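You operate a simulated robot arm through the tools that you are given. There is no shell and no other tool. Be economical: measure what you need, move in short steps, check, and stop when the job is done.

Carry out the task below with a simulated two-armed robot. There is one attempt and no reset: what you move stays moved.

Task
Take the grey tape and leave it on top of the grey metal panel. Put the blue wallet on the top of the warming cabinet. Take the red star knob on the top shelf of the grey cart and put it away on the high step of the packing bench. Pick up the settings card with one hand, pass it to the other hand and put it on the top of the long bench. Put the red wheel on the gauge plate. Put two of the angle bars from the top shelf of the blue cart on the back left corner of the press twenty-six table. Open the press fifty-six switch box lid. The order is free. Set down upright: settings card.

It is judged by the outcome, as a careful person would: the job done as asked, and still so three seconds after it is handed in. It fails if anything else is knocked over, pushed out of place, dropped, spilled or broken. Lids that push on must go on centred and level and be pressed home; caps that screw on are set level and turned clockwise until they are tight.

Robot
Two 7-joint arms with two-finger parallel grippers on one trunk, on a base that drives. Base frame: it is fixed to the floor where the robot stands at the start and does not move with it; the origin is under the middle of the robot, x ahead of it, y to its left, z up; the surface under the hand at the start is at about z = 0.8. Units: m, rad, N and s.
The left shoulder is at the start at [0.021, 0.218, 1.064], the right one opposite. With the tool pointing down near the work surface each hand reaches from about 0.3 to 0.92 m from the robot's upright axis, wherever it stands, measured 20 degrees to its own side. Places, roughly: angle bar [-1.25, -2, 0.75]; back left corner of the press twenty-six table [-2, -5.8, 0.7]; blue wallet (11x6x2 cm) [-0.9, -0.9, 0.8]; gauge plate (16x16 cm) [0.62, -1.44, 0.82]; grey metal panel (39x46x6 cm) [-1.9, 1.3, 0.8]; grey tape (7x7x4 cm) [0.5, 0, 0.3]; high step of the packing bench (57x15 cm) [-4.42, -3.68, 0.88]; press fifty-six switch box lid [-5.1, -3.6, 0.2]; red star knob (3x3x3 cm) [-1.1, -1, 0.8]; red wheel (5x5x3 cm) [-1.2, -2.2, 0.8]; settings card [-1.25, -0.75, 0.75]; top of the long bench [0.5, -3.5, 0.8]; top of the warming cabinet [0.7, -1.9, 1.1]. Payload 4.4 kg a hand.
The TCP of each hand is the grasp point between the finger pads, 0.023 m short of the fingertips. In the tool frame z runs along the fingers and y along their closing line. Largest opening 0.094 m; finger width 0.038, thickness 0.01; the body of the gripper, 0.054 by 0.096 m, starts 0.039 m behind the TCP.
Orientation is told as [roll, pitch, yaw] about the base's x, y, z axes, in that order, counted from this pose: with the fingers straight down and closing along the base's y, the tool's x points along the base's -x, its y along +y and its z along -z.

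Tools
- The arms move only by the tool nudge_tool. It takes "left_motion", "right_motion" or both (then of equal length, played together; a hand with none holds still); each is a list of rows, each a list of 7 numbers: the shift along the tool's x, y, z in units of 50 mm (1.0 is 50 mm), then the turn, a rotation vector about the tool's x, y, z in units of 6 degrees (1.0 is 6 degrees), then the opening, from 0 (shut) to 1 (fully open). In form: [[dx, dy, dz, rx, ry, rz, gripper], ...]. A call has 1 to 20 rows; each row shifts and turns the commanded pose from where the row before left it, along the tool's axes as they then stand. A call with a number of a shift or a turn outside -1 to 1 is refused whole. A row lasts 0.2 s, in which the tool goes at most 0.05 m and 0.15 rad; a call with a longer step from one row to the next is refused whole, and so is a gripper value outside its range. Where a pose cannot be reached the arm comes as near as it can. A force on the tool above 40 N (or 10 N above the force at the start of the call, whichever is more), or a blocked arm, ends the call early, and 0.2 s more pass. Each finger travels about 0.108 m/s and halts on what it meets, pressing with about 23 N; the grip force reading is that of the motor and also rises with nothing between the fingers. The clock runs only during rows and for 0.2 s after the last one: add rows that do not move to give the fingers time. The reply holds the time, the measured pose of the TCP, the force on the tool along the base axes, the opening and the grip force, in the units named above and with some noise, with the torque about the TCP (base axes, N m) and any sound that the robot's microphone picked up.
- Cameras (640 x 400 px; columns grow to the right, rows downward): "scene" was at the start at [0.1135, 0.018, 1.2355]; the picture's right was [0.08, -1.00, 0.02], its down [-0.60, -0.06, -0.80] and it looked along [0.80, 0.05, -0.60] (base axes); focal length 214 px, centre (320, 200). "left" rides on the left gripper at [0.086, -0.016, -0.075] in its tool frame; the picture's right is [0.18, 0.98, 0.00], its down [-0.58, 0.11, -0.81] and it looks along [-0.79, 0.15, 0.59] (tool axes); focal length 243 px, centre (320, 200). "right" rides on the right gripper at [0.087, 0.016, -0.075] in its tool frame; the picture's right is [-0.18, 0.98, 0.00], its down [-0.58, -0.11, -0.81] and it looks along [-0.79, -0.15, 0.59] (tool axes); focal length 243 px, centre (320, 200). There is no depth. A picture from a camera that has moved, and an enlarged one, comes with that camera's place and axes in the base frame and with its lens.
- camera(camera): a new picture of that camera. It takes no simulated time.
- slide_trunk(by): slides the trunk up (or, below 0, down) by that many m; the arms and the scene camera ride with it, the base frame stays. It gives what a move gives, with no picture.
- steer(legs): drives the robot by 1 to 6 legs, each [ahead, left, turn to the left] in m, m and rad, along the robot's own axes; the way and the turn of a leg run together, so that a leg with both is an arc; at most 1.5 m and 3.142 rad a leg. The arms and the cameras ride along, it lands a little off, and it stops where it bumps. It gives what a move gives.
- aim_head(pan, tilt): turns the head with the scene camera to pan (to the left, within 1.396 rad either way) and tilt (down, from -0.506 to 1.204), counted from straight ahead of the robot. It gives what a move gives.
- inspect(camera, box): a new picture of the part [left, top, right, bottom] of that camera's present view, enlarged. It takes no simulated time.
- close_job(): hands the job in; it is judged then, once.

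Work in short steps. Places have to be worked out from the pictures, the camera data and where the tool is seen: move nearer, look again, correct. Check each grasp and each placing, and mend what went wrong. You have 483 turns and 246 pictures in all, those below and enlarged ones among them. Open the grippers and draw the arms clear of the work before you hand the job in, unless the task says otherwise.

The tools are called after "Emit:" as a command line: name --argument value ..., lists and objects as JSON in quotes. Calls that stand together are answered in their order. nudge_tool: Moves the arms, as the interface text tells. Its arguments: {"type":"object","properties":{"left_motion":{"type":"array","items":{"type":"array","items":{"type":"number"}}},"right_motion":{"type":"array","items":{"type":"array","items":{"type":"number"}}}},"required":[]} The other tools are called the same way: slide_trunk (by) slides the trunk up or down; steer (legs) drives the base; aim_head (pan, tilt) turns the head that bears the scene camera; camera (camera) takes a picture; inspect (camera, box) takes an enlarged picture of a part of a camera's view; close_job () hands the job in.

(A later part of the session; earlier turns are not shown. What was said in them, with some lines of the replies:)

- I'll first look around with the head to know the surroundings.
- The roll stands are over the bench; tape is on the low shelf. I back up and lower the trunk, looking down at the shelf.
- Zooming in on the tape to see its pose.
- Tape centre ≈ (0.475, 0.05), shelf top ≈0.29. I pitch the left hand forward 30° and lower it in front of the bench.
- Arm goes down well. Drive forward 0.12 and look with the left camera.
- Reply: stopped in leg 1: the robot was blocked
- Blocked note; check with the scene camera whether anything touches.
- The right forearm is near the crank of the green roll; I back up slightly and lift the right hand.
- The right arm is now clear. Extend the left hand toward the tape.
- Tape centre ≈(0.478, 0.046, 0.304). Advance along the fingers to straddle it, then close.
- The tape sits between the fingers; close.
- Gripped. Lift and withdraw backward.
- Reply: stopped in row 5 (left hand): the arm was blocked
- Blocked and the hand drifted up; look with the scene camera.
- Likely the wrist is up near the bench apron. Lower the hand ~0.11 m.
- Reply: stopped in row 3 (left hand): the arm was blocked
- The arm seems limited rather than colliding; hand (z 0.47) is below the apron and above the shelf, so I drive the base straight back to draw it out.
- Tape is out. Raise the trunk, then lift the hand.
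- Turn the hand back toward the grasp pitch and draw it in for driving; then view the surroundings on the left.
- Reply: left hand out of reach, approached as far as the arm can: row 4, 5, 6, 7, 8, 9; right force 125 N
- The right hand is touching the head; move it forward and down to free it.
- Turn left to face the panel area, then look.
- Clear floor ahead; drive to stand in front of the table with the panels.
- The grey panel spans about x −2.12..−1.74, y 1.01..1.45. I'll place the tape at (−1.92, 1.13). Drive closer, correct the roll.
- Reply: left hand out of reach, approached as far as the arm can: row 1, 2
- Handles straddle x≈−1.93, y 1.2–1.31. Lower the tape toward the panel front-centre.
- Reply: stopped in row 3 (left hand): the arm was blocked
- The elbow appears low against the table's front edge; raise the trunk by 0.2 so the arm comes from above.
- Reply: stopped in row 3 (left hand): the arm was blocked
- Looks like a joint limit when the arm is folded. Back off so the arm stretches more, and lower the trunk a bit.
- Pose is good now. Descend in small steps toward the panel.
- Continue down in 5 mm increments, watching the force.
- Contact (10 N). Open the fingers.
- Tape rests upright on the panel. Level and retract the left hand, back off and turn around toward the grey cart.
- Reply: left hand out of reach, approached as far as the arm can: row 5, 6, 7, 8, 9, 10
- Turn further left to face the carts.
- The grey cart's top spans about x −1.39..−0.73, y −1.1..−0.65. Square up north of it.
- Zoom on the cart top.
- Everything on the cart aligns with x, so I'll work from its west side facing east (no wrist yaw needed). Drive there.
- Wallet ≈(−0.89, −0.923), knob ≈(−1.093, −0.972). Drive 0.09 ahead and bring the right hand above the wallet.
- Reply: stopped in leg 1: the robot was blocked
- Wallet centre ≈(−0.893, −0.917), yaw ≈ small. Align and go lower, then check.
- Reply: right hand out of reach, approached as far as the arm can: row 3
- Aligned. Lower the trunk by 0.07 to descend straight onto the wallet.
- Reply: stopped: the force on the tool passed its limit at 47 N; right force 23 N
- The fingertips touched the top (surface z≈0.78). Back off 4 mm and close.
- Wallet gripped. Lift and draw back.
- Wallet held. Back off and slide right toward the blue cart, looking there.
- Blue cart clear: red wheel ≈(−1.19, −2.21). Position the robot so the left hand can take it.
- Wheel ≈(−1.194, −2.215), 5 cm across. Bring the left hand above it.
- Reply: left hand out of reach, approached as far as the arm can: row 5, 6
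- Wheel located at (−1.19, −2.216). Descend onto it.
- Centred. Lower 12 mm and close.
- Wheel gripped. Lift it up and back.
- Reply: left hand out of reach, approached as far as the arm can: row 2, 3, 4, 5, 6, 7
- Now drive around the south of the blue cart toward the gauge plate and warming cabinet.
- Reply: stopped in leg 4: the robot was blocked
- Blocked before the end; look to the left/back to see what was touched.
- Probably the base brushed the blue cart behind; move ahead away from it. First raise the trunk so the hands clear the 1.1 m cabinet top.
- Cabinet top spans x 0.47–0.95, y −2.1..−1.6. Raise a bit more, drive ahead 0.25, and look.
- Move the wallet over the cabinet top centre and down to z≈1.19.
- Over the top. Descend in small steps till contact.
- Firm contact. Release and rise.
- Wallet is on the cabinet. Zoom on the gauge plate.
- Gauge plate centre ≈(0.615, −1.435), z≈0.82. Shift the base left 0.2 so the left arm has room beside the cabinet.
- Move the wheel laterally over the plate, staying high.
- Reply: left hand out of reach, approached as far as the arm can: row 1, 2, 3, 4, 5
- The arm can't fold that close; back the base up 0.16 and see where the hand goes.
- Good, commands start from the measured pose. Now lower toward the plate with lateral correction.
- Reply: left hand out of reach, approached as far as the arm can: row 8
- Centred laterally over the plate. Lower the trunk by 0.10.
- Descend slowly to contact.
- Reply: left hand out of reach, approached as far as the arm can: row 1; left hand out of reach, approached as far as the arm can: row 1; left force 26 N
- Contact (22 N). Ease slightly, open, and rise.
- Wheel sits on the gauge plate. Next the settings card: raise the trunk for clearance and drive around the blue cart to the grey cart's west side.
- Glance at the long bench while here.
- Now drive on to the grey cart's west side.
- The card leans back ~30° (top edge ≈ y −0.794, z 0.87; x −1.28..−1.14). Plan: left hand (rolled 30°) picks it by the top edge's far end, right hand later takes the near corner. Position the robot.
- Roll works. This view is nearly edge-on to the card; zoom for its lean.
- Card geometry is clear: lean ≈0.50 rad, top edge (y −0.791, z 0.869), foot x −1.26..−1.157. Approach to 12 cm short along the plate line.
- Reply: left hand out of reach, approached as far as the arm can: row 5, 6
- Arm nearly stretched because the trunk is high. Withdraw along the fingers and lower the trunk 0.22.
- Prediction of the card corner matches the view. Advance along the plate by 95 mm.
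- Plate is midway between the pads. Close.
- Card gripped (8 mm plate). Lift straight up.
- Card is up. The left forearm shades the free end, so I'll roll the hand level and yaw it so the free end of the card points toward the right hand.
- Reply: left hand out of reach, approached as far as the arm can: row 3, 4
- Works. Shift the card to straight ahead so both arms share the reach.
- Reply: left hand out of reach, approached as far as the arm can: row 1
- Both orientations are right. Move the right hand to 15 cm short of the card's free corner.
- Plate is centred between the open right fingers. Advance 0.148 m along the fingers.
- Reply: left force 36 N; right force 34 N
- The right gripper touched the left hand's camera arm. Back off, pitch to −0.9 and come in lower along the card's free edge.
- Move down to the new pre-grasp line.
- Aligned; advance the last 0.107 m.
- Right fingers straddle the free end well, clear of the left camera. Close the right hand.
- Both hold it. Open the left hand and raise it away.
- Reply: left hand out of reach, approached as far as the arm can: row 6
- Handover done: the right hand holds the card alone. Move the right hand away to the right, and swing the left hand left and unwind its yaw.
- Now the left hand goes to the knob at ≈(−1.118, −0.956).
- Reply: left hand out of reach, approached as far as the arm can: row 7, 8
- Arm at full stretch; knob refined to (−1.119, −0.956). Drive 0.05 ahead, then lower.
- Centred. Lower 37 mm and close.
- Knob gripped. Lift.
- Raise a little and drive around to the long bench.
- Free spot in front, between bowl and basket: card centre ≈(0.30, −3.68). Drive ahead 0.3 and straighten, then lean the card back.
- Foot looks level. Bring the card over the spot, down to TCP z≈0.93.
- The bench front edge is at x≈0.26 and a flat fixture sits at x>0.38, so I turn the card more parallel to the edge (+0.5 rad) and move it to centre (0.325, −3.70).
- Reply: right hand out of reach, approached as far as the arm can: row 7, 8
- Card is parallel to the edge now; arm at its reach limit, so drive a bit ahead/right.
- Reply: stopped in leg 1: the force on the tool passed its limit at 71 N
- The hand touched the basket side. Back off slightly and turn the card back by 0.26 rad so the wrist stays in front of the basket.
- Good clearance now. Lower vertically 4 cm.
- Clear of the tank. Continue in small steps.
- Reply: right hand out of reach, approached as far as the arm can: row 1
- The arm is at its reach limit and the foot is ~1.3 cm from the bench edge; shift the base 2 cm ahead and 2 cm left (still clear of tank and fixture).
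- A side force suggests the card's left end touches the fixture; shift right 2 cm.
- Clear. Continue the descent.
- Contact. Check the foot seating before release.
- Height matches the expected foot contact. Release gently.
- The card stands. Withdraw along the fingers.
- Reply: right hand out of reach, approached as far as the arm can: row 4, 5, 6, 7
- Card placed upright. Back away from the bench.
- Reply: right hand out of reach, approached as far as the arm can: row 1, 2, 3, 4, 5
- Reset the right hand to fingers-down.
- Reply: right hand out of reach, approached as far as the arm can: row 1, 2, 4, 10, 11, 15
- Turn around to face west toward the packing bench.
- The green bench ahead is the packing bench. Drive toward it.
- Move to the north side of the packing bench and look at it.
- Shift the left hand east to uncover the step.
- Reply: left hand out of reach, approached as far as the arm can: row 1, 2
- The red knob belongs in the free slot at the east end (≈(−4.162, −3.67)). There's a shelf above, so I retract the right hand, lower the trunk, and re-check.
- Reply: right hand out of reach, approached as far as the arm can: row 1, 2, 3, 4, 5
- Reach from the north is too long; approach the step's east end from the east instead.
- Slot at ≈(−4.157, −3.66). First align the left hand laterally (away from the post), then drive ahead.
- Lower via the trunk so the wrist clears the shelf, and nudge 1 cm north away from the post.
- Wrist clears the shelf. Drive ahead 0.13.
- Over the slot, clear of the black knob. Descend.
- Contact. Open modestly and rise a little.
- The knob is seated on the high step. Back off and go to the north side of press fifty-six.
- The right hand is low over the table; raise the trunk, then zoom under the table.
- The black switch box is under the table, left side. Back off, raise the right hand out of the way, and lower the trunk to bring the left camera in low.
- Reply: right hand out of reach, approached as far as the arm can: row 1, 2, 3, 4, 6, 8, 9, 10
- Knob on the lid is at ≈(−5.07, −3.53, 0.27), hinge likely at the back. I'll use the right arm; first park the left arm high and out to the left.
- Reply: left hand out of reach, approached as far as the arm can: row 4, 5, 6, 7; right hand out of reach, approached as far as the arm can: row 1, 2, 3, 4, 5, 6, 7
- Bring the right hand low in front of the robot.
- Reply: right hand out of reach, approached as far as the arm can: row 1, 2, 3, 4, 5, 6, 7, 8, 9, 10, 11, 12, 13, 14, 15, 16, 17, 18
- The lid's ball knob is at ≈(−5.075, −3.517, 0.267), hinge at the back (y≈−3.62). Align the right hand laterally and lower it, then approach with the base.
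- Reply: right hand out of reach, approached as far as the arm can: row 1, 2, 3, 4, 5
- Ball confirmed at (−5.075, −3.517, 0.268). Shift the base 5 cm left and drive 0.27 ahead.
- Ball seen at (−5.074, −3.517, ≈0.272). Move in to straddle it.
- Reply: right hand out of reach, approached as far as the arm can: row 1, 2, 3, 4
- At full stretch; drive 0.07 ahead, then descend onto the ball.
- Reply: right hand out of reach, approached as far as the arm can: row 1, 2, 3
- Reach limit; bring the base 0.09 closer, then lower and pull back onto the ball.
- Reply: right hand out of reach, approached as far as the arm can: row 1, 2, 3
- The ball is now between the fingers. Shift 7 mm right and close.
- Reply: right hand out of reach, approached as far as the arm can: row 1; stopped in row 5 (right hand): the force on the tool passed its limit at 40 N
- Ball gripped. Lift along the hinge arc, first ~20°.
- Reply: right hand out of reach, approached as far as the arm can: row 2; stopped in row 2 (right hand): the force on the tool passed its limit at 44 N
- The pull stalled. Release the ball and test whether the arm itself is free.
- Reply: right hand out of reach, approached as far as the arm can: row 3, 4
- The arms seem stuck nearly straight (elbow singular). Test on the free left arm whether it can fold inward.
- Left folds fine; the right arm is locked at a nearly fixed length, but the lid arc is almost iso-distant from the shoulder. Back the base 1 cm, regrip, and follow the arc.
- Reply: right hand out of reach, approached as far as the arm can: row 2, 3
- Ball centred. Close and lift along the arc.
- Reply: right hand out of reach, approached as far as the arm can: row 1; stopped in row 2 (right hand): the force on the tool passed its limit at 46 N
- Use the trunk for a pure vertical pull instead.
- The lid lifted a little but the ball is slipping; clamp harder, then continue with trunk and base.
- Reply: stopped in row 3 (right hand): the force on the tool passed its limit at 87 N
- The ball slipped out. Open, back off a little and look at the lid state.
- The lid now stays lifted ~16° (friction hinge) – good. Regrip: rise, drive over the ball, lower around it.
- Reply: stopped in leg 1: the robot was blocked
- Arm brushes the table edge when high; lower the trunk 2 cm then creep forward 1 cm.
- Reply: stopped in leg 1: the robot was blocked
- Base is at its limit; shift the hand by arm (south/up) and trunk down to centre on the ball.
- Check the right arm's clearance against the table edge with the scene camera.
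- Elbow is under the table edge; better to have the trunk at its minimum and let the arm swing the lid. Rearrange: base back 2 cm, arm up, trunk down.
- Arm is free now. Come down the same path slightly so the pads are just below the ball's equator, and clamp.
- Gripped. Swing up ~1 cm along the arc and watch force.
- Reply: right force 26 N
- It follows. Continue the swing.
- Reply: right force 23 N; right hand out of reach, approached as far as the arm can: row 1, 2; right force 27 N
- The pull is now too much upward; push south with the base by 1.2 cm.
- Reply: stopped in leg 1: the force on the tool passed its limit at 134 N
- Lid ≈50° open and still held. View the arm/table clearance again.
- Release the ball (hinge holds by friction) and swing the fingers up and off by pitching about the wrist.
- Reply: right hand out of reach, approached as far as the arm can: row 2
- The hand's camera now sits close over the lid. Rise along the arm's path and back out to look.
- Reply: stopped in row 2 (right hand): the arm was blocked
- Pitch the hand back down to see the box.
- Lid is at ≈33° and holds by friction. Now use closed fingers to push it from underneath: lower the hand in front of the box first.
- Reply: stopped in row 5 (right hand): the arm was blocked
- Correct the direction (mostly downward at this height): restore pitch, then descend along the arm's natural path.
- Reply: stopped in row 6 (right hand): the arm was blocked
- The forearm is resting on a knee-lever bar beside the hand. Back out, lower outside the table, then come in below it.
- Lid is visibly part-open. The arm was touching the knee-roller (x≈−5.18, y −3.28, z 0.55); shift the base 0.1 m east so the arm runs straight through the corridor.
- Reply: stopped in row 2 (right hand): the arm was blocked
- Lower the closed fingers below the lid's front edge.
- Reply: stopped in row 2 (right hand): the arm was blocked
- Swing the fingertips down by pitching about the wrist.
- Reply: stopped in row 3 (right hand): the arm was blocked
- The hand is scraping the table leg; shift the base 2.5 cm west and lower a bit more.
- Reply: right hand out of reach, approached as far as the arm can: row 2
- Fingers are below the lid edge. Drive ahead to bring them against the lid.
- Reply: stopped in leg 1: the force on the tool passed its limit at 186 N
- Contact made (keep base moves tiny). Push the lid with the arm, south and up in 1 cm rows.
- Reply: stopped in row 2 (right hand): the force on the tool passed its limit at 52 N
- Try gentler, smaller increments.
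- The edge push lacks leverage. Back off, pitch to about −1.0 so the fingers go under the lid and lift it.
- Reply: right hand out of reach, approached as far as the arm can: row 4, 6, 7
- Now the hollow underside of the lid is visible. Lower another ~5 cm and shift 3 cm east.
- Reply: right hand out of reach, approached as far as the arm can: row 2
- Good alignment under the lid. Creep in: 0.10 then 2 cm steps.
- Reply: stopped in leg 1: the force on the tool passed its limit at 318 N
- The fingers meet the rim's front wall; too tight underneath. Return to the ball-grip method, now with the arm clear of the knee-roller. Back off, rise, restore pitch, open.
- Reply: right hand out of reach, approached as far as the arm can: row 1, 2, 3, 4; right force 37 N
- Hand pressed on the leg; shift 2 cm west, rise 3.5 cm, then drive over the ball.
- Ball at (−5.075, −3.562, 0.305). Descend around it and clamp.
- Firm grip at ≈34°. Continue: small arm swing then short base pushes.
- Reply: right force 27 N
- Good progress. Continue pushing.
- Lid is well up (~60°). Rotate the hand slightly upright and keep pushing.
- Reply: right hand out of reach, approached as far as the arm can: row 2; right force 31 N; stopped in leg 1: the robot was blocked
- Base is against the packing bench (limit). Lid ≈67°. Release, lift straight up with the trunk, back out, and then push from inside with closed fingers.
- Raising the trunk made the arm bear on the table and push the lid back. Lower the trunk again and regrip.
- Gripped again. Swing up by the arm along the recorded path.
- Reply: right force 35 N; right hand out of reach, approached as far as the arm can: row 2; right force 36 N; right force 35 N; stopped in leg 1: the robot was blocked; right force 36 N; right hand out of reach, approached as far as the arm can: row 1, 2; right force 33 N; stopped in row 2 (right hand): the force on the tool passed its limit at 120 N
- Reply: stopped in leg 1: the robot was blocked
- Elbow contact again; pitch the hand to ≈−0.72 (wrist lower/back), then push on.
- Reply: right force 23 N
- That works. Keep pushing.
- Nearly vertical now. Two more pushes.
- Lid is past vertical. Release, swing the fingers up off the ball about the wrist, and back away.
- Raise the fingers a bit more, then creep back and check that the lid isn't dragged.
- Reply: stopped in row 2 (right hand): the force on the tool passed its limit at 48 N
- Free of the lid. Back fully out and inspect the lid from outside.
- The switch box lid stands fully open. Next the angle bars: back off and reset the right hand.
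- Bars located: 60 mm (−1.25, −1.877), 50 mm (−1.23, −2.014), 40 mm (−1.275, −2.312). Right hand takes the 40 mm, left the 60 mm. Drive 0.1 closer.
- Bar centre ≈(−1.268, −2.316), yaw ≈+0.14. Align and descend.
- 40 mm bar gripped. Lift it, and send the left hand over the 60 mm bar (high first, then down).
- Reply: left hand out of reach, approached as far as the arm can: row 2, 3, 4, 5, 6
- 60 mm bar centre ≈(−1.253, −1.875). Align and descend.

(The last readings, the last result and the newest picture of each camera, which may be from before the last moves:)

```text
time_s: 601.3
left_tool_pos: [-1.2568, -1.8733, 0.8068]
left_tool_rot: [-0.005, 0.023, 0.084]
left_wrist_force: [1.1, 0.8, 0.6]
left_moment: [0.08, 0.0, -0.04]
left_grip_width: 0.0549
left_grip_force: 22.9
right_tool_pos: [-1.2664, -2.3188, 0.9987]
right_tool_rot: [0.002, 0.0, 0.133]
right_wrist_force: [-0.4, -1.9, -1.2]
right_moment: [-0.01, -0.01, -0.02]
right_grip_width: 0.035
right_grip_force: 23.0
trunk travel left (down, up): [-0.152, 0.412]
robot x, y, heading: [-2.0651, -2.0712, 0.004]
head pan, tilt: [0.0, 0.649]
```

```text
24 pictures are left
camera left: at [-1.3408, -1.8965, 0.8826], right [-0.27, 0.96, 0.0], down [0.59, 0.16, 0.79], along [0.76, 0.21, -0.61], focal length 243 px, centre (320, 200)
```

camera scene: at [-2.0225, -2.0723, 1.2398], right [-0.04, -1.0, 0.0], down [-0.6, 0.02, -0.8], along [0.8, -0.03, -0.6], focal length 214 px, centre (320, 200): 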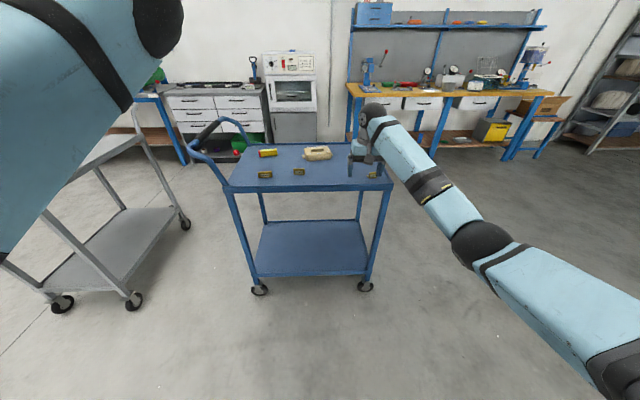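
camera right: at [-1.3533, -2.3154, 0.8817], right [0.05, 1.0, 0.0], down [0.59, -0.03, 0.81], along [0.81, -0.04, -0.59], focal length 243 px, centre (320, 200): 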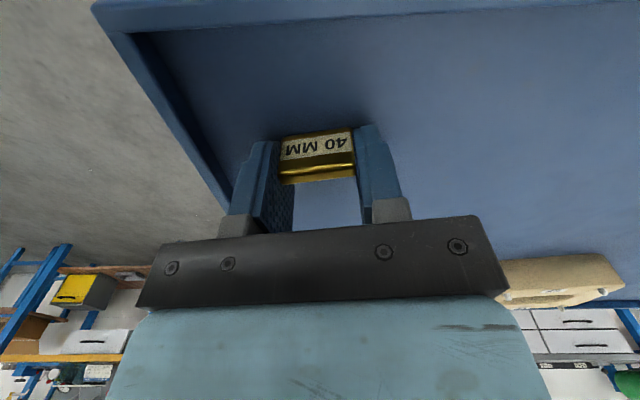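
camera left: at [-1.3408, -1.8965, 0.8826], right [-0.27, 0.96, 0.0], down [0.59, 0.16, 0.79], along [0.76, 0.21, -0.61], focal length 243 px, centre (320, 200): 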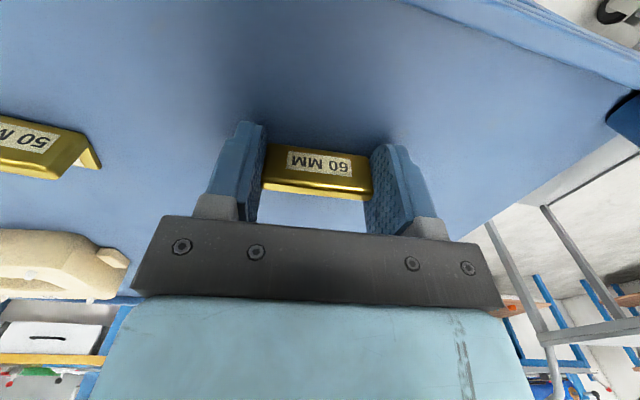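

Both bars held. Lift, back off, turn south toward press twenty-six.

Emit:
nudge_tool --left_motion '[[0, 0, -0.6, 0, 0, 0, 0.5], [0, 0, -0.8, 0, 0, 0, 0.5], [0, 0, -0.8, 0, 0, 0, 0.5], [0, 0, -0.8, 0, 0, 0, 0.5], [0, 0, -0.8, 0, 0, 0, 0.5]]'

Emit:
steer --legs '[[-0.4, 0, 0], [0, 0, -1.57], [1.5, 0, 0], [0.4, 0, 0]]'

Emit:
aim_head --pan 0.1 --tilt 0.4

Emit:
camera --camera "scene"

```text
time_s: 602.5
left_tool_pos: [-1.253, -1.8734, 0.9982]
left_tool_rot: [-0.005, 0.022, 0.085]
left_wrist_force: [0.0, 0.4, -1.6]
left_moment: [-0.01, -0.01, -0.02]
left_grip_width: 0.0547
left_grip_force: 22.3
right_tool_pos: [-1.2669, -2.318, 0.9975]
right_tool_rot: [0.003, 0.0, 0.134]
right_wrist_force: [0.1, -0.2, -0.3]
right_moment: [-0.03, -0.01, 0.01]
right_grip_width: 0.0349
right_grip_force: 22.8
trunk travel left (down, up): [-0.152, 0.412]
robot x, y, heading: [-2.0652, -2.0677, -0.003]
head pan, tilt: [0.0, 0.649]
```

```text
time_s: 617.9
left_tool_pos: [-2.2241, -4.7629, 0.9978]
left_tool_rot: [-0.007, 0.022, -1.457]
left_wrist_force: [-0.2, -0.1, -1.3]
left_moment: [0.05, 0.01, 0.0]
left_grip_width: 0.0547
left_grip_force: 22.6
right_tool_pos: [-2.6698, -4.7627, 0.9968]
right_tool_rot: [0.001, 0.001, -1.408]
right_wrist_force: [-0.5, -0.2, -1.2]
right_moment: [-0.03, -0.02, 0.03]
right_grip_width: 0.035
right_grip_force: 22.6
trunk travel left (down, up): [-0.152, 0.412]
robot x, y, heading: [-2.4473, -3.958, -1.541]
head pan, tilt: [0.0, 0.649]
```

```text
time_s: 618.7
left_tool_pos: [-2.2237, -4.7618, 0.9983]
left_tool_rot: [-0.006, 0.023, -1.456]
left_wrist_force: [-0.2, -0.4, -1.3]
left_moment: [-0.01, 0.01, -0.03]
left_grip_width: 0.0548
left_grip_force: 23.3
right_tool_pos: [-2.6699, -4.7626, 0.9971]
right_tool_rot: [0.003, 0.0, -1.409]
right_wrist_force: [-0.2, -0.1, -1.4]
right_moment: [0.01, 0.0, -0.01]
right_grip_width: 0.0349
right_grip_force: 23.5
trunk travel left (down, up): [-0.152, 0.412]
robot x, y, heading: [-2.4439, -3.9583, -1.539]
head pan, tilt: [0.099, 0.4]
```

```text
23 pictures are left
camera scene: at [-2.4336, -4.1142, 1.2622], right [-0.99, -0.13, 0.0], down [-0.05, 0.39, -0.92], along [0.12, -0.91, -0.39], focal length 214 px, centre (320, 200)
```

scene: 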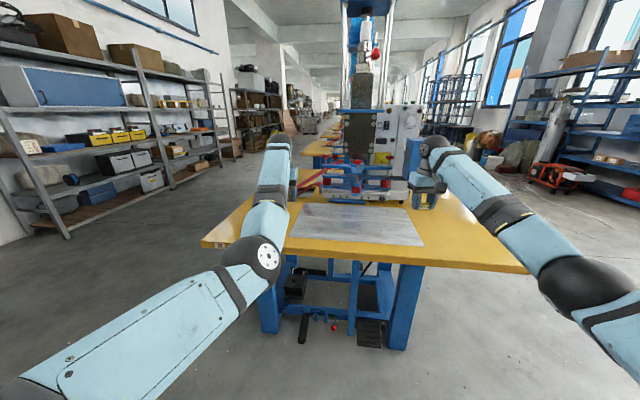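

This is the press-26 table (front toward us). Its back-left corner is on the far east side; drive around the east side and face west.

Emit:
steer --legs '[[0, 1.4, -0.03], [1.5, 0, 0], [0.3, 0, 0]]'

Emit:
aim_head --pan -1.2 --tilt 0.5

Emit:
camera --camera "scene"

```text
time_s: 639.9
left_tool_pos: [-0.9386, -6.5625, 0.9968]
left_tool_rot: [-0.004, 0.022, -1.535]
left_wrist_force: [-0.5, 0.0, -2.0]
left_moment: [0.02, 0.0, -0.02]
left_grip_width: 0.0549
left_grip_force: 23.1
right_tool_pos: [-1.3838, -6.5282, 0.9981]
right_tool_rot: [0.001, 0.001, -1.486]
right_wrist_force: [0.1, -1.2, -1.0]
right_moment: [-0.03, -0.04, -0.01]
right_grip_width: 0.0351
right_grip_force: 23.3
trunk travel left (down, up): [-0.152, 0.412]
robot x, y, heading: [-1.1, -5.7394, -1.615]
head pan, tilt: [0.099, 0.4]
```

```text
time_s: 641.4
left_tool_pos: [-0.9386, -6.5617, 0.9979]
left_tool_rot: [-0.006, 0.023, -1.535]
left_wrist_force: [0.0, -0.2, -1.6]
left_moment: [0.03, 0.01, -0.01]
left_grip_width: 0.0548
left_grip_force: 23.0
right_tool_pos: [-1.3832, -6.5274, 0.997]
right_tool_rot: [0.002, -0.001, -1.487]
right_wrist_force: [-0.7, 0.3, -0.5]
right_moment: [0.01, 0.01, 0.05]
right_grip_width: 0.0347
right_grip_force: 22.6
trunk travel left (down, up): [-0.152, 0.412]
robot x, y, heading: [-1.0984, -5.7397, -1.622]
head pan, tilt: [-1.201, 0.499]
```

```text
22 pictures are left
camera scene: at [-1.1886, -5.8362, 1.2531], right [-0.32, 0.95, 0.0], down [0.45, 0.15, -0.88], along [-0.83, -0.28, -0.48], focal length 214 px, centre (320, 200)
```

scene: 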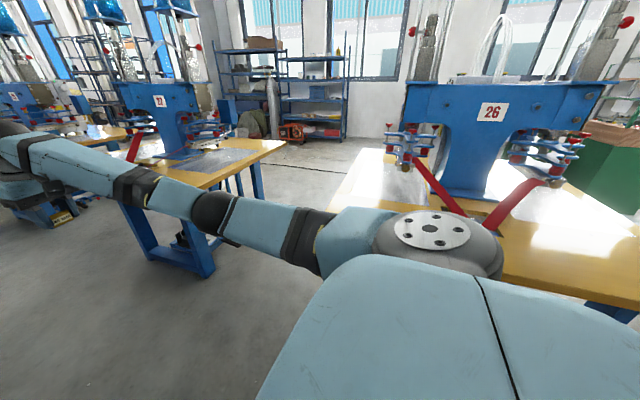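

Turn to face the table (west).

Emit:
steer --legs '[[0, 0, -1.52]]'

Emit:
aim_head --pan 0 --tilt 0.65

Emit:
camera --camera "scene"

```text
time_s: 645.5
left_tool_pos: [-1.9098, -5.9406, 0.9981]
left_tool_rot: [-0.005, 0.023, -3.056]
left_wrist_force: [-0.5, -0.3, -0.8]
left_moment: [0.04, -0.03, 0.0]
left_grip_width: 0.0544
left_grip_force: 23.1
right_tool_pos: [-1.896, -5.4948, 0.996]
right_tool_rot: [0.002, 0.0, -3.007]
right_wrist_force: [-0.5, 0.3, -1.6]
right_moment: [-0.03, -0.03, 0.02]
right_grip_width: 0.0349
right_grip_force: 22.7
trunk travel left (down, up): [-0.152, 0.412]
robot x, y, heading: [-1.0933, -5.7382, -3.137]
head pan, tilt: [-1.201, 0.499]
```

```text
time_s: 646.9
left_tool_pos: [-1.9099, -5.9402, 0.9984]
left_tool_rot: [-0.005, 0.022, -3.055]
left_wrist_force: [0.0, -0.1, -1.0]
left_moment: [0.01, -0.04, 0.04]
left_grip_width: 0.0548
left_grip_force: 23.1
right_tool_pos: [-1.8975, -5.4946, 0.9971]
right_tool_rot: [0.002, -0.002, -3.008]
right_wrist_force: [0.6, 0.1, -1.0]
right_moment: [-0.01, 0.01, 0.02]
right_grip_width: 0.0346
right_grip_force: 23.0
trunk travel left (down, up): [-0.152, 0.412]
robot x, y, heading: [-1.0991, -5.743, -3.135]
head pan, tilt: [0.0, 0.649]
```

```text
21 pictures are left
camera scene: at [-1.2538, -5.74, 1.2398], right [0.0, 1.0, 0.0], down [0.6, 0.0, -0.8], along [-0.8, 0.0, -0.6], focal length 214 px, centre (320, 200)
```

scene: 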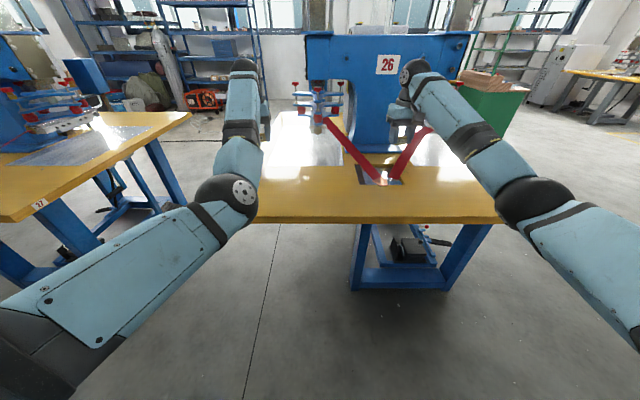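

Table top ≈0.7; its SE (back-left) corner is at ≈(−1.83, −5.97) and free. Raise the right hand a little, drive 8 cm closer, shift the left bar over the corner area.

Emit:
nudge_tool --right_motion '[[0.2, 0, -0.8, 0, 0, 0, 0.3], [0.2, 0, -0.8, 0, 0, 0, 0.3], [0, 0, -0.6, 0, 0, 0, 0.3]]'

Emit:
steer --legs '[[0.09, 0, 0]]'

Emit:
nudge_tool --left_motion '[[0.1, -0.7, 0.5, 0, 0, 0, 0.5], [0.1, -0.7, 0.5, 0, 0, 0, 0.5], [0.1, -0.5, 0.5, 0, 0, 0, 0.5], [0, 0, 0.7, 0, 0, 0, 0.5], [0, 0, 0.7, 0, 0, 0, 0.5]]'

Emit:
camera --camera "left"

```text
time_s: 647.7
left_tool_pos: [-1.9079, -5.9409, 0.9981]
left_tool_rot: [-0.006, 0.023, -3.057]
left_wrist_force: [0.8, -0.2, -1.6]
left_moment: [0.0, -0.05, -0.03]
left_grip_width: 0.0549
left_grip_force: 23.1
right_tool_pos: [-1.8762, -5.4927, 1.1041]
right_tool_rot: [0.0, 0.0, -3.007]
right_wrist_force: [-0.1, 0.6, -0.6]
right_moment: [0.0, -0.01, 0.0]
right_grip_width: 0.0349
right_grip_force: 23.3
trunk travel left (down, up): [-0.152, 0.412]
robot x, y, heading: [-1.0975, -5.743, -3.143]
head pan, tilt: [0.0, 0.649]
```

```text
time_s: 648.8
left_tool_pos: [-1.9979, -5.9408, 0.9971]
left_tool_rot: [-0.007, 0.024, -3.057]
left_wrist_force: [-1.0, 0.3, -1.5]
left_moment: [-0.03, -0.06, -0.03]
left_grip_width: 0.0548
left_grip_force: 23.2
right_tool_pos: [-1.9657, -5.4918, 1.1037]
right_tool_rot: [0.001, 0.003, -3.007]
right_wrist_force: [-1.0, 0.1, -1.6]
right_moment: [-0.04, 0.01, -0.03]
right_grip_width: 0.0345
right_grip_force: 22.9
trunk travel left (down, up): [-0.152, 0.412]
robot x, y, heading: [-1.1868, -5.7402, -3.139]
head pan, tilt: [0.0, 0.649]
```

```text
time_s: 650.0
left_tool_pos: [-1.9878, -5.8421, 0.8549]
left_tool_rot: [-0.004, 0.023, -3.055]
left_wrist_force: [-0.2, -0.5, -0.7]
left_moment: [0.0, -0.04, 0.0]
left_grip_width: 0.0549
left_grip_force: 22.9
right_tool_pos: [-1.9664, -5.4922, 1.1037]
right_tool_rot: [0.001, 0.002, -3.007]
right_wrist_force: [-0.2, -0.3, -0.4]
right_moment: [0.01, -0.05, 0.02]
right_grip_width: 0.0349
right_grip_force: 23.2
trunk travel left (down, up): [-0.152, 0.412]
robot x, y, heading: [-1.1851, -5.7419, -3.137]
head pan, tilt: [0.0, 0.649]
```

```text
20 pictures are left
camera left: at [-1.9056, -5.8198, 0.9319], right [0.27, -0.96, 0.0], down [-0.59, -0.16, 0.79], along [-0.76, -0.21, -0.61], focal length 243 px, centre (320, 200)
```

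left: 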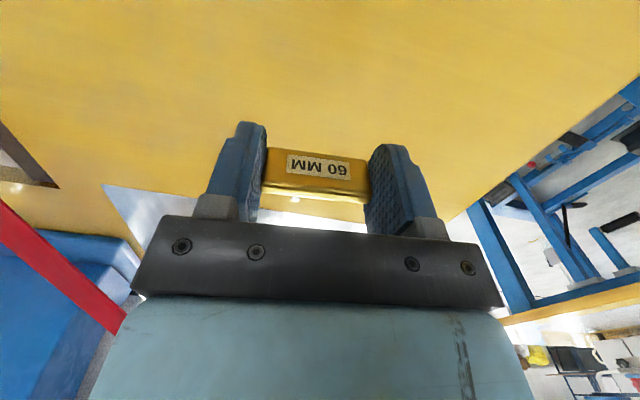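

Move 3 cm toward the corner and descend carefully.

Emit:
nudge_tool --left_motion '[[0, 0.6, 0.4, 0, 0, 0, 0.5], [0, 0, 0.4, 0, 0, 0, 0.5], [0, 0, 0.2, 0, 0, 0, 0.5], [0, 0, 0, 0, 0, 0, 0.5]]'

Emit:
camera --camera "left"

```text
time_s: 651.0
left_tool_pos: [-1.9854, -5.8735, 0.8055]
left_tool_rot: [-0.005, 0.023, -3.057]
left_wrist_force: [0.1, 0.1, -1.0]
left_moment: [-0.01, 0.0, -0.01]
left_grip_width: 0.0547
left_grip_force: 22.9
right_tool_pos: [-1.9651, -5.4928, 1.1038]
right_tool_rot: [0.004, -0.001, -3.007]
right_wrist_force: [0.6, 0.1, -1.6]
right_moment: [0.02, 0.01, 0.0]
right_grip_width: 0.0349
right_grip_force: 23.6
trunk travel left (down, up): [-0.152, 0.412]
robot x, y, heading: [-1.1812, -5.7407, -3.138]
head pan, tilt: [0.0, 0.649]
```

```text
19 pictures are left
camera left: at [-1.9028, -5.8516, 0.8811], right [0.27, -0.96, 0.0], down [-0.59, -0.16, 0.79], along [-0.76, -0.21, -0.61], focal length 243 px, centre (320, 200)
```

left: 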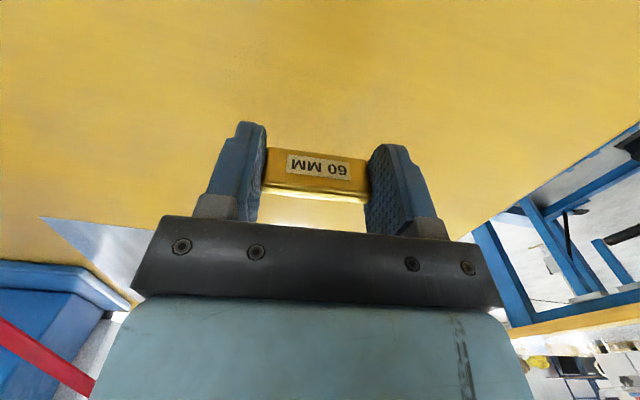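

Lower further in steps, watching force.

Emit:
nudge_tool --left_motion '[[0, 0, 0.2, 0, 0, 0, 0.5], [0, 0, 0.2, 0, 0, 0, 0.5], [0, 0, 0.2, 0, 0, 0, 0.5], [0, 0, 0.1, 0, 0, 0, 0.5], [0, 0, 0, 0, 0, 0, 0.5]]'

```text
time_s: 652.2
left_tool_pos: [-1.9837, -5.8743, 0.7696]
left_tool_rot: [-0.005, 0.023, -3.055]
left_wrist_force: [0.3, 0.5, -0.7]
left_moment: [-0.04, -0.01, -0.03]
left_grip_width: 0.0548
left_grip_force: 23.3
right_tool_pos: [-1.9656, -5.4926, 1.1043]
right_tool_rot: [0.001, 0.0, -3.008]
right_wrist_force: [0.5, 0.0, -1.1]
right_moment: [0.0, 0.0, 0.01]
right_grip_width: 0.0346
right_grip_force: 22.7
trunk travel left (down, up): [-0.152, 0.412]
robot x, y, heading: [-1.1861, -5.7415, -3.134]
head pan, tilt: [0.0, 0.649]
```

Emit:
nudge_tool --left_motion '[[0, 0, 0.16, 0, 0, 0, 0.5], [0, 0, 0.16, 0, 0, 0, 0.5], [0, 0, 0.12, 0, 0, 0, 0.5], [0, 0, 0, 0, 0, 0, 0.5]]'

Emit:
camera --camera "left"

```text
time_s: 652.9
left_tool_pos: [-1.9839, -5.8741, 0.763]
left_tool_rot: [-0.006, 0.003, -3.054]
left_wrist_force: [12.2, 0.9, 23.0]
left_moment: [-0.7, 0.0, 0.4]
left_grip_width: 0.0547
left_grip_force: 23.4
right_tool_pos: [-1.9621, -5.4923, 1.1071]
right_tool_rot: [0.001, -0.003, -3.006]
right_wrist_force: [0.4, 0.1, -0.7]
right_moment: [0.01, -0.01, -0.02]
right_grip_width: 0.0347
right_grip_force: 22.9
trunk travel left (down, up): [-0.152, 0.412]
robot x, y, heading: [-1.1847, -5.7395, -3.136]
head pan, tilt: [0.0, 0.649]
stopped in row 3 (left hand): the force on the tool passed its limit at 45 N (the readings are from after the stop); the commanded pose is now the measured one
```

```text
18 pictures are left
camera left: at [-1.9001, -5.8505, 0.8381], right [0.27, -0.96, 0.0], down [-0.57, -0.16, 0.8], along [-0.77, -0.21, -0.59], focal length 243 px, centre (320, 200)
```

left: 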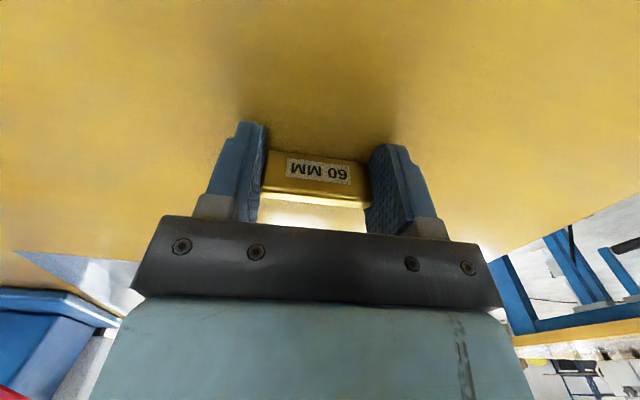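

Contact at z≈0.763. Ease up slightly, release, rise.

Emit:
nudge_tool --left_motion '[[0, 0, -0.04, 0, 0, 0, 0.65], [0, 0, 0, 0, 0, 0, 0.9], [0, 0, 0, 0, 0, 0, 0.9], [0, 0, -0.5, 0, 0, 0, 0.9], [0, 0, -0.8, 0, 0, 0, 0.9], [0, 0, -0.8, 0, 0, 0, 0.9], [0, 0, -0.8, 0, 0, 0, 0.9], [0, 0, -0.8, 0, 0, 0, 0.9]]'

Emit:
camera --camera "left"

```text
time_s: 654.7
left_tool_pos: [-1.9834, -5.876, 0.9443]
left_tool_rot: [-0.002, 0.01, -3.055]
left_wrist_force: [-0.3, 0.9, 0.8]
left_moment: [0.0, 0.02, 0.01]
left_grip_width: 0.0845
left_grip_force: 0.0
right_tool_pos: [-1.9636, -5.4922, 1.1038]
right_tool_rot: [0.001, 0.001, -3.007]
right_wrist_force: [0.4, 0.8, -1.8]
right_moment: [-0.01, 0.01, 0.0]
right_grip_width: 0.0349
right_grip_force: 23.2
trunk travel left (down, up): [-0.152, 0.412]
robot x, y, heading: [-1.1862, -5.74, -3.131]
head pan, tilt: [0.0, 0.649]
```

```text
17 pictures are left
camera left: at [-1.8998, -5.8538, 1.0192], right [0.27, -0.96, 0.0], down [-0.58, -0.16, 0.8], along [-0.77, -0.21, -0.6], focal length 243 px, centre (320, 200)
```

left: 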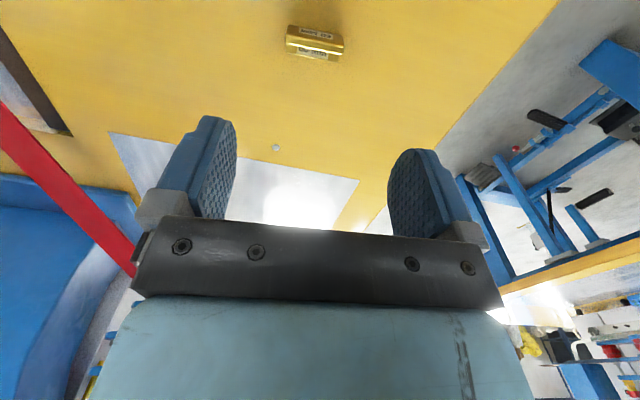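

60 mm bar placed. Raise the left hand, shift the base south so the right hand comes over the spot beside it.

Emit:
nudge_tool --left_motion '[[0, 0.5, -0.8, 0, 0, 0, 0.9], [0, 0.5, -0.8, 0, 0, 0, 0.9], [0, 0.5, -0.8, 0, 0, 0, 0.9], [0, 0.5, -0.8, 0, 0, 0, 0.9]]'

Emit:
steer --legs '[[0, 0.25, 0]]'

Emit:
nudge_tool --right_motion '[[0, 0, 0.8, 0, 0, 0, 0.3], [0, 0, 0.8, 0, 0, 0, 0.3], [0, 0, 0.8, 0, 0, 0, 0.3], [0, 0, 0.8, 0, 0, 0, 0.3], [0, 0, 0.8, 0, 0, 0, 0.3]]'

Emit:
camera --camera "right"

```text
time_s: 655.7
left_tool_pos: [-1.9866, -5.9758, 1.1002]
left_tool_rot: [-0.004, 0.01, -3.056]
left_wrist_force: [-0.1, 0.0, -0.8]
left_moment: [0.01, 0.0, 0.03]
left_grip_width: 0.0847
left_grip_force: 0.1
left hand out of reach, approached as far as the arm can: row 2
right_tool_pos: [-1.9643, -5.4933, 1.1056]
right_tool_rot: [0.0, 0.001, -3.008]
right_wrist_force: [0.1, -0.2, -2.1]
right_moment: [0.03, 0.02, -0.02]
right_grip_width: 0.0348
right_grip_force: 22.6
trunk travel left (down, up): [-0.152, 0.412]
robot x, y, heading: [-1.1833, -5.7414, -3.141]
head pan, tilt: [0.0, 0.649]
```

```text
time_s: 658.5
left_tool_pos: [-1.9849, -6.2304, 1.099]
left_tool_rot: [-0.006, 0.009, -3.047]
left_wrist_force: [-0.5, 0.4, 1.1]
left_moment: [-0.02, -0.02, -0.02]
left_grip_width: 0.0845
left_grip_force: 0.1
right_tool_pos: [-1.9645, -5.7463, 1.1041]
right_tool_rot: [0.001, 0.002, -2.999]
right_wrist_force: [0.1, -0.8, -1.4]
right_moment: [0.02, 0.01, -0.01]
right_grip_width: 0.0348
right_grip_force: 23.5
trunk travel left (down, up): [-0.152, 0.412]
robot x, y, heading: [-1.1832, -5.9875, -3.132]
head pan, tilt: [0.0, 0.649]
```

```text
time_s: 659.7
left_tool_pos: [-1.9857, -6.2294, 1.0991]
left_tool_rot: [-0.005, 0.011, -3.047]
left_wrist_force: [0.2, 0.3, 0.6]
left_moment: [0.01, -0.03, 0.02]
left_grip_width: 0.0849
left_grip_force: 0.0
right_tool_pos: [-1.9679, -5.7447, 0.9028]
right_tool_rot: [0.003, -0.001, -3.002]
right_wrist_force: [0.3, -0.4, -0.2]
right_moment: [0.04, -0.04, 0.02]
right_grip_width: 0.0346
right_grip_force: 23.6
trunk travel left (down, up): [-0.152, 0.412]
robot x, y, heading: [-1.1853, -5.9884, -3.129]
head pan, tilt: [0.0, 0.649]
```

```text
16 pictures are left
camera right: at [-1.8776, -5.749, 0.9784], right [-0.04, -1.0, 0.0], down [-0.59, 0.03, 0.81], along [-0.81, 0.03, -0.59], focal length 243 px, centre (320, 200)
```

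right: 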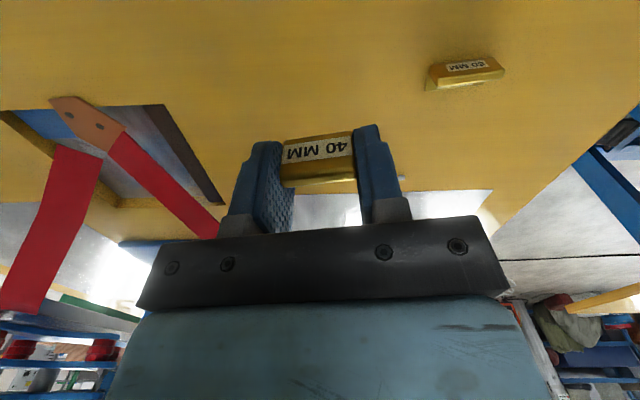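

Beside the first bar, clear. Lower.

Emit:
nudge_tool --right_motion '[[0, 0, 0.8, 0, 0, 0, 0.3], [0, 0, 0.8, 0, 0, 0, 0.3], [0, 0, 0.6, 0, 0, 0, 0.3], [0, 0, 0.3, 0, 0, 0, 0.3], [0, 0, 0, 0, 0, 0, 0.3]]'

Emit:
nudge_tool --right_motion '[[0, 0, 0.1, 0, 0, 0, 0.3], [0, 0, 0.1, 0, 0, 0, 0.3], [0, 0, 0.06, 0, 0, 0, 0.3], [0, 0, 0, 0, 0, 0, 0.3]]'

```text
time_s: 660.9
left_tool_pos: [-1.9838, -6.2294, 1.0992]
left_tool_rot: [-0.006, 0.011, -3.046]
left_wrist_force: [-0.4, -0.5, -0.4]
left_moment: [0.01, -0.03, 0.02]
left_grip_width: 0.0843
left_grip_force: 0.0
right_tool_pos: [-1.965, -5.747, 0.7776]
right_tool_rot: [0.001, -0.001, -3.0]
right_wrist_force: [-0.1, 0.9, -0.6]
right_moment: [0.03, 0.02, -0.01]
right_grip_width: 0.0349
right_grip_force: 22.8
trunk travel left (down, up): [-0.152, 0.412]
robot x, y, heading: [-1.1804, -5.989, -3.128]
head pan, tilt: [0.0, 0.649]
```

```text
time_s: 661.9
left_tool_pos: [-1.9834, -6.2296, 1.0984]
left_tool_rot: [-0.004, 0.01, -3.048]
left_wrist_force: [-0.2, -0.2, -1.0]
left_moment: [0.0, 0.03, -0.02]
left_grip_width: 0.0849
left_grip_force: 0.1
right_tool_pos: [-1.9645, -5.7464, 0.7641]
right_tool_rot: [0.003, 0.0, -3.0]
right_wrist_force: [0.4, 0.6, -0.4]
right_moment: [0.01, 0.0, 0.02]
right_grip_width: 0.0348
right_grip_force: 22.8
trunk travel left (down, up): [-0.152, 0.412]
robot x, y, heading: [-1.1793, -5.987, -3.126]
head pan, tilt: [0.0, 0.649]
```

Emit:
nudge_tool --right_motion '[[0, 0, 0.06, 0, 0, 0, 0.3], [0, 0, 0.06, 0, 0, 0, 0.3], [0, 0, 0, 0, 0, 0, 0.3]]'

```text
time_s: 662.7
left_tool_pos: [-1.9823, -6.2297, 1.1011]
left_tool_rot: [-0.007, 0.009, -3.046]
left_wrist_force: [-0.4, 0.2, 0.2]
left_moment: [0.02, 0.01, -0.02]
left_grip_width: 0.0846
left_grip_force: 0.1
right_tool_pos: [-1.965, -5.7456, 0.7634]
right_tool_rot: [0.0, -0.005, -3.0]
right_wrist_force: [-1.9, 0.3, 15.0]
right_moment: [0.22, 0.0, -0.06]
right_grip_width: 0.0344
right_grip_force: 23.3
trunk travel left (down, up): [-0.152, 0.412]
robot x, y, heading: [-1.184, -5.9905, -3.129]
head pan, tilt: [0.0, 0.649]
```

Contact. Release and rise.

Emit:
nudge_tool --right_motion '[[0, 0, -0.03, 0, 0, 0, 0.45], [0, 0, 0, 0, 0, 0, 0.6], [0, 0, 0, 0, 0, 0, 0.6], [0, 0, -0.5, 0, 0, 0, 0.6], [0, 0, -0.8, 0, 0, 0, 0.6], [0, 0, -0.8, 0, 0, 0, 0.6], [0, 0, -0.8, 0, 0, 0, 0.6], [0, 0, -0.8, 0, 0, 0, 0.6], [0, 0, -0.8, 0, 0, 0, 0.6]]'

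Emit:
camera --camera "right"

```text
time_s: 664.7
left_tool_pos: [-1.9828, -6.2287, 1.0992]
left_tool_rot: [-0.004, 0.01, -3.048]
left_wrist_force: [0.5, -0.2, 0.8]
left_moment: [-0.01, -0.01, -0.02]
left_grip_width: 0.0846
left_grip_force: 0.0
right_tool_pos: [-1.964, -5.7434, 0.986]
right_tool_rot: [0.001, 0.001, -3.0]
right_wrist_force: [0.2, 0.4, -0.1]
right_moment: [0.0, 0.04, 0.01]
right_grip_width: 0.0561
right_grip_force: 0.0
trunk travel left (down, up): [-0.152, 0.412]
robot x, y, heading: [-1.1833, -5.9901, -3.134]
head pan, tilt: [0.0, 0.649]
```

```text
15 pictures are left
camera right: at [-1.8748, -5.7492, 1.062], right [-0.04, -1.0, 0.0], down [-0.59, 0.03, 0.81], along [-0.81, 0.03, -0.59], focal length 243 px, centre (320, 200)
```

right: 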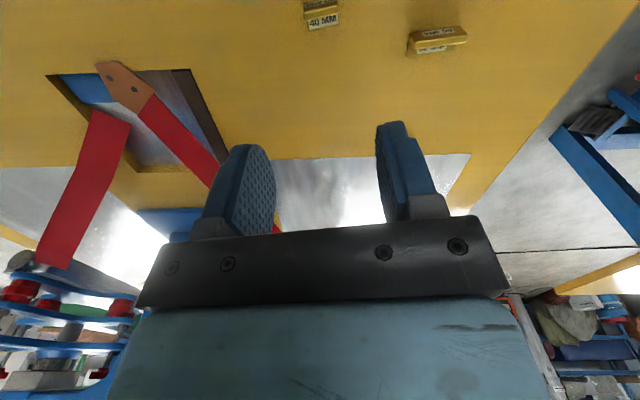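

Both bars are down. Back away and take a last look.

Emit:
steer --legs '[[-0.35, 0, 0]]'

Emit:
inspect --camera "scene" --box '[200, 80, 520, 280]'

```text
time_s: 667.0
left_tool_pos: [-1.6379, -6.2181, 1.1006]
left_tool_rot: [-0.005, 0.01, -3.059]
left_wrist_force: [0.1, -0.3, 0.4]
left_moment: [0.02, 0.05, 0.03]
left_grip_width: 0.0848
left_grip_force: 0.1
right_tool_pos: [-1.6138, -5.7329, 0.984]
right_tool_rot: [0.001, -0.001, -3.012]
right_wrist_force: [0.3, -0.4, 0.1]
right_moment: [0.02, 0.03, 0.0]
right_grip_width: 0.0565
right_grip_force: 0.1
trunk travel left (down, up): [-0.152, 0.412]
robot x, y, heading: [-0.8314, -5.9878, 3.137]
head pan, tilt: [0.0, 0.649]
```

```text
2.00 times, centred on (360, 180) of scene
camera zoom: at [-0.9909, -5.9858, 1.2399], right [0.0, 1.0, 0.0], down [0.6, 0.0, -0.8], along [-0.8, 0.0, -0.6], focal length 429 px, centre (240, 240)
```

zoom: 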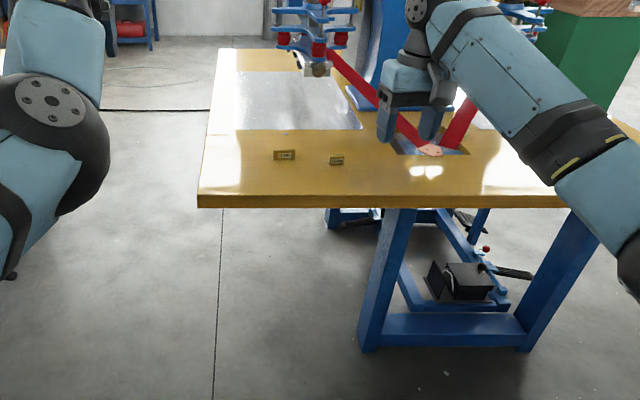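

Everything is placed, both grippers are open and clear of the work; handing in.

Emit:
close_job

```text
The job is handed in.
```

I finished every part of the task and handed it in. Where I could, I checked each placing in the pictures:

- **Grey tape:** lying on top of the grey metal panel.
- **Blue wallet:** on top of the warming cabinet.
- **Red wheel:** on the gauge plate.
- **Settings card:** picked up with the left hand, passed to the right and set down upright on the long bench.
- **Red star knob:** in the free slot on the high step of the packing bench.
- **Press fifty-six switch box lid:** standing open.
- **Angle bars:** the 40 mm and 60 mm bars are at the back left corner of the press twenty-six table. They sit at your given coordinates, about 15–35 cm in from the table's edges.

There were a few bumps along the way:

- **Long bench:** the right hand touched the side of the tank, and the card brushed a small fixture. Neither looked out of place in the pictures.
- **Under the press fifty-six table:** the right arm caught on the frame, the knee lever and the table edge while opening the lid. Some brief contact forces there were well above 100 N. I saw nothing shifted in the last view.
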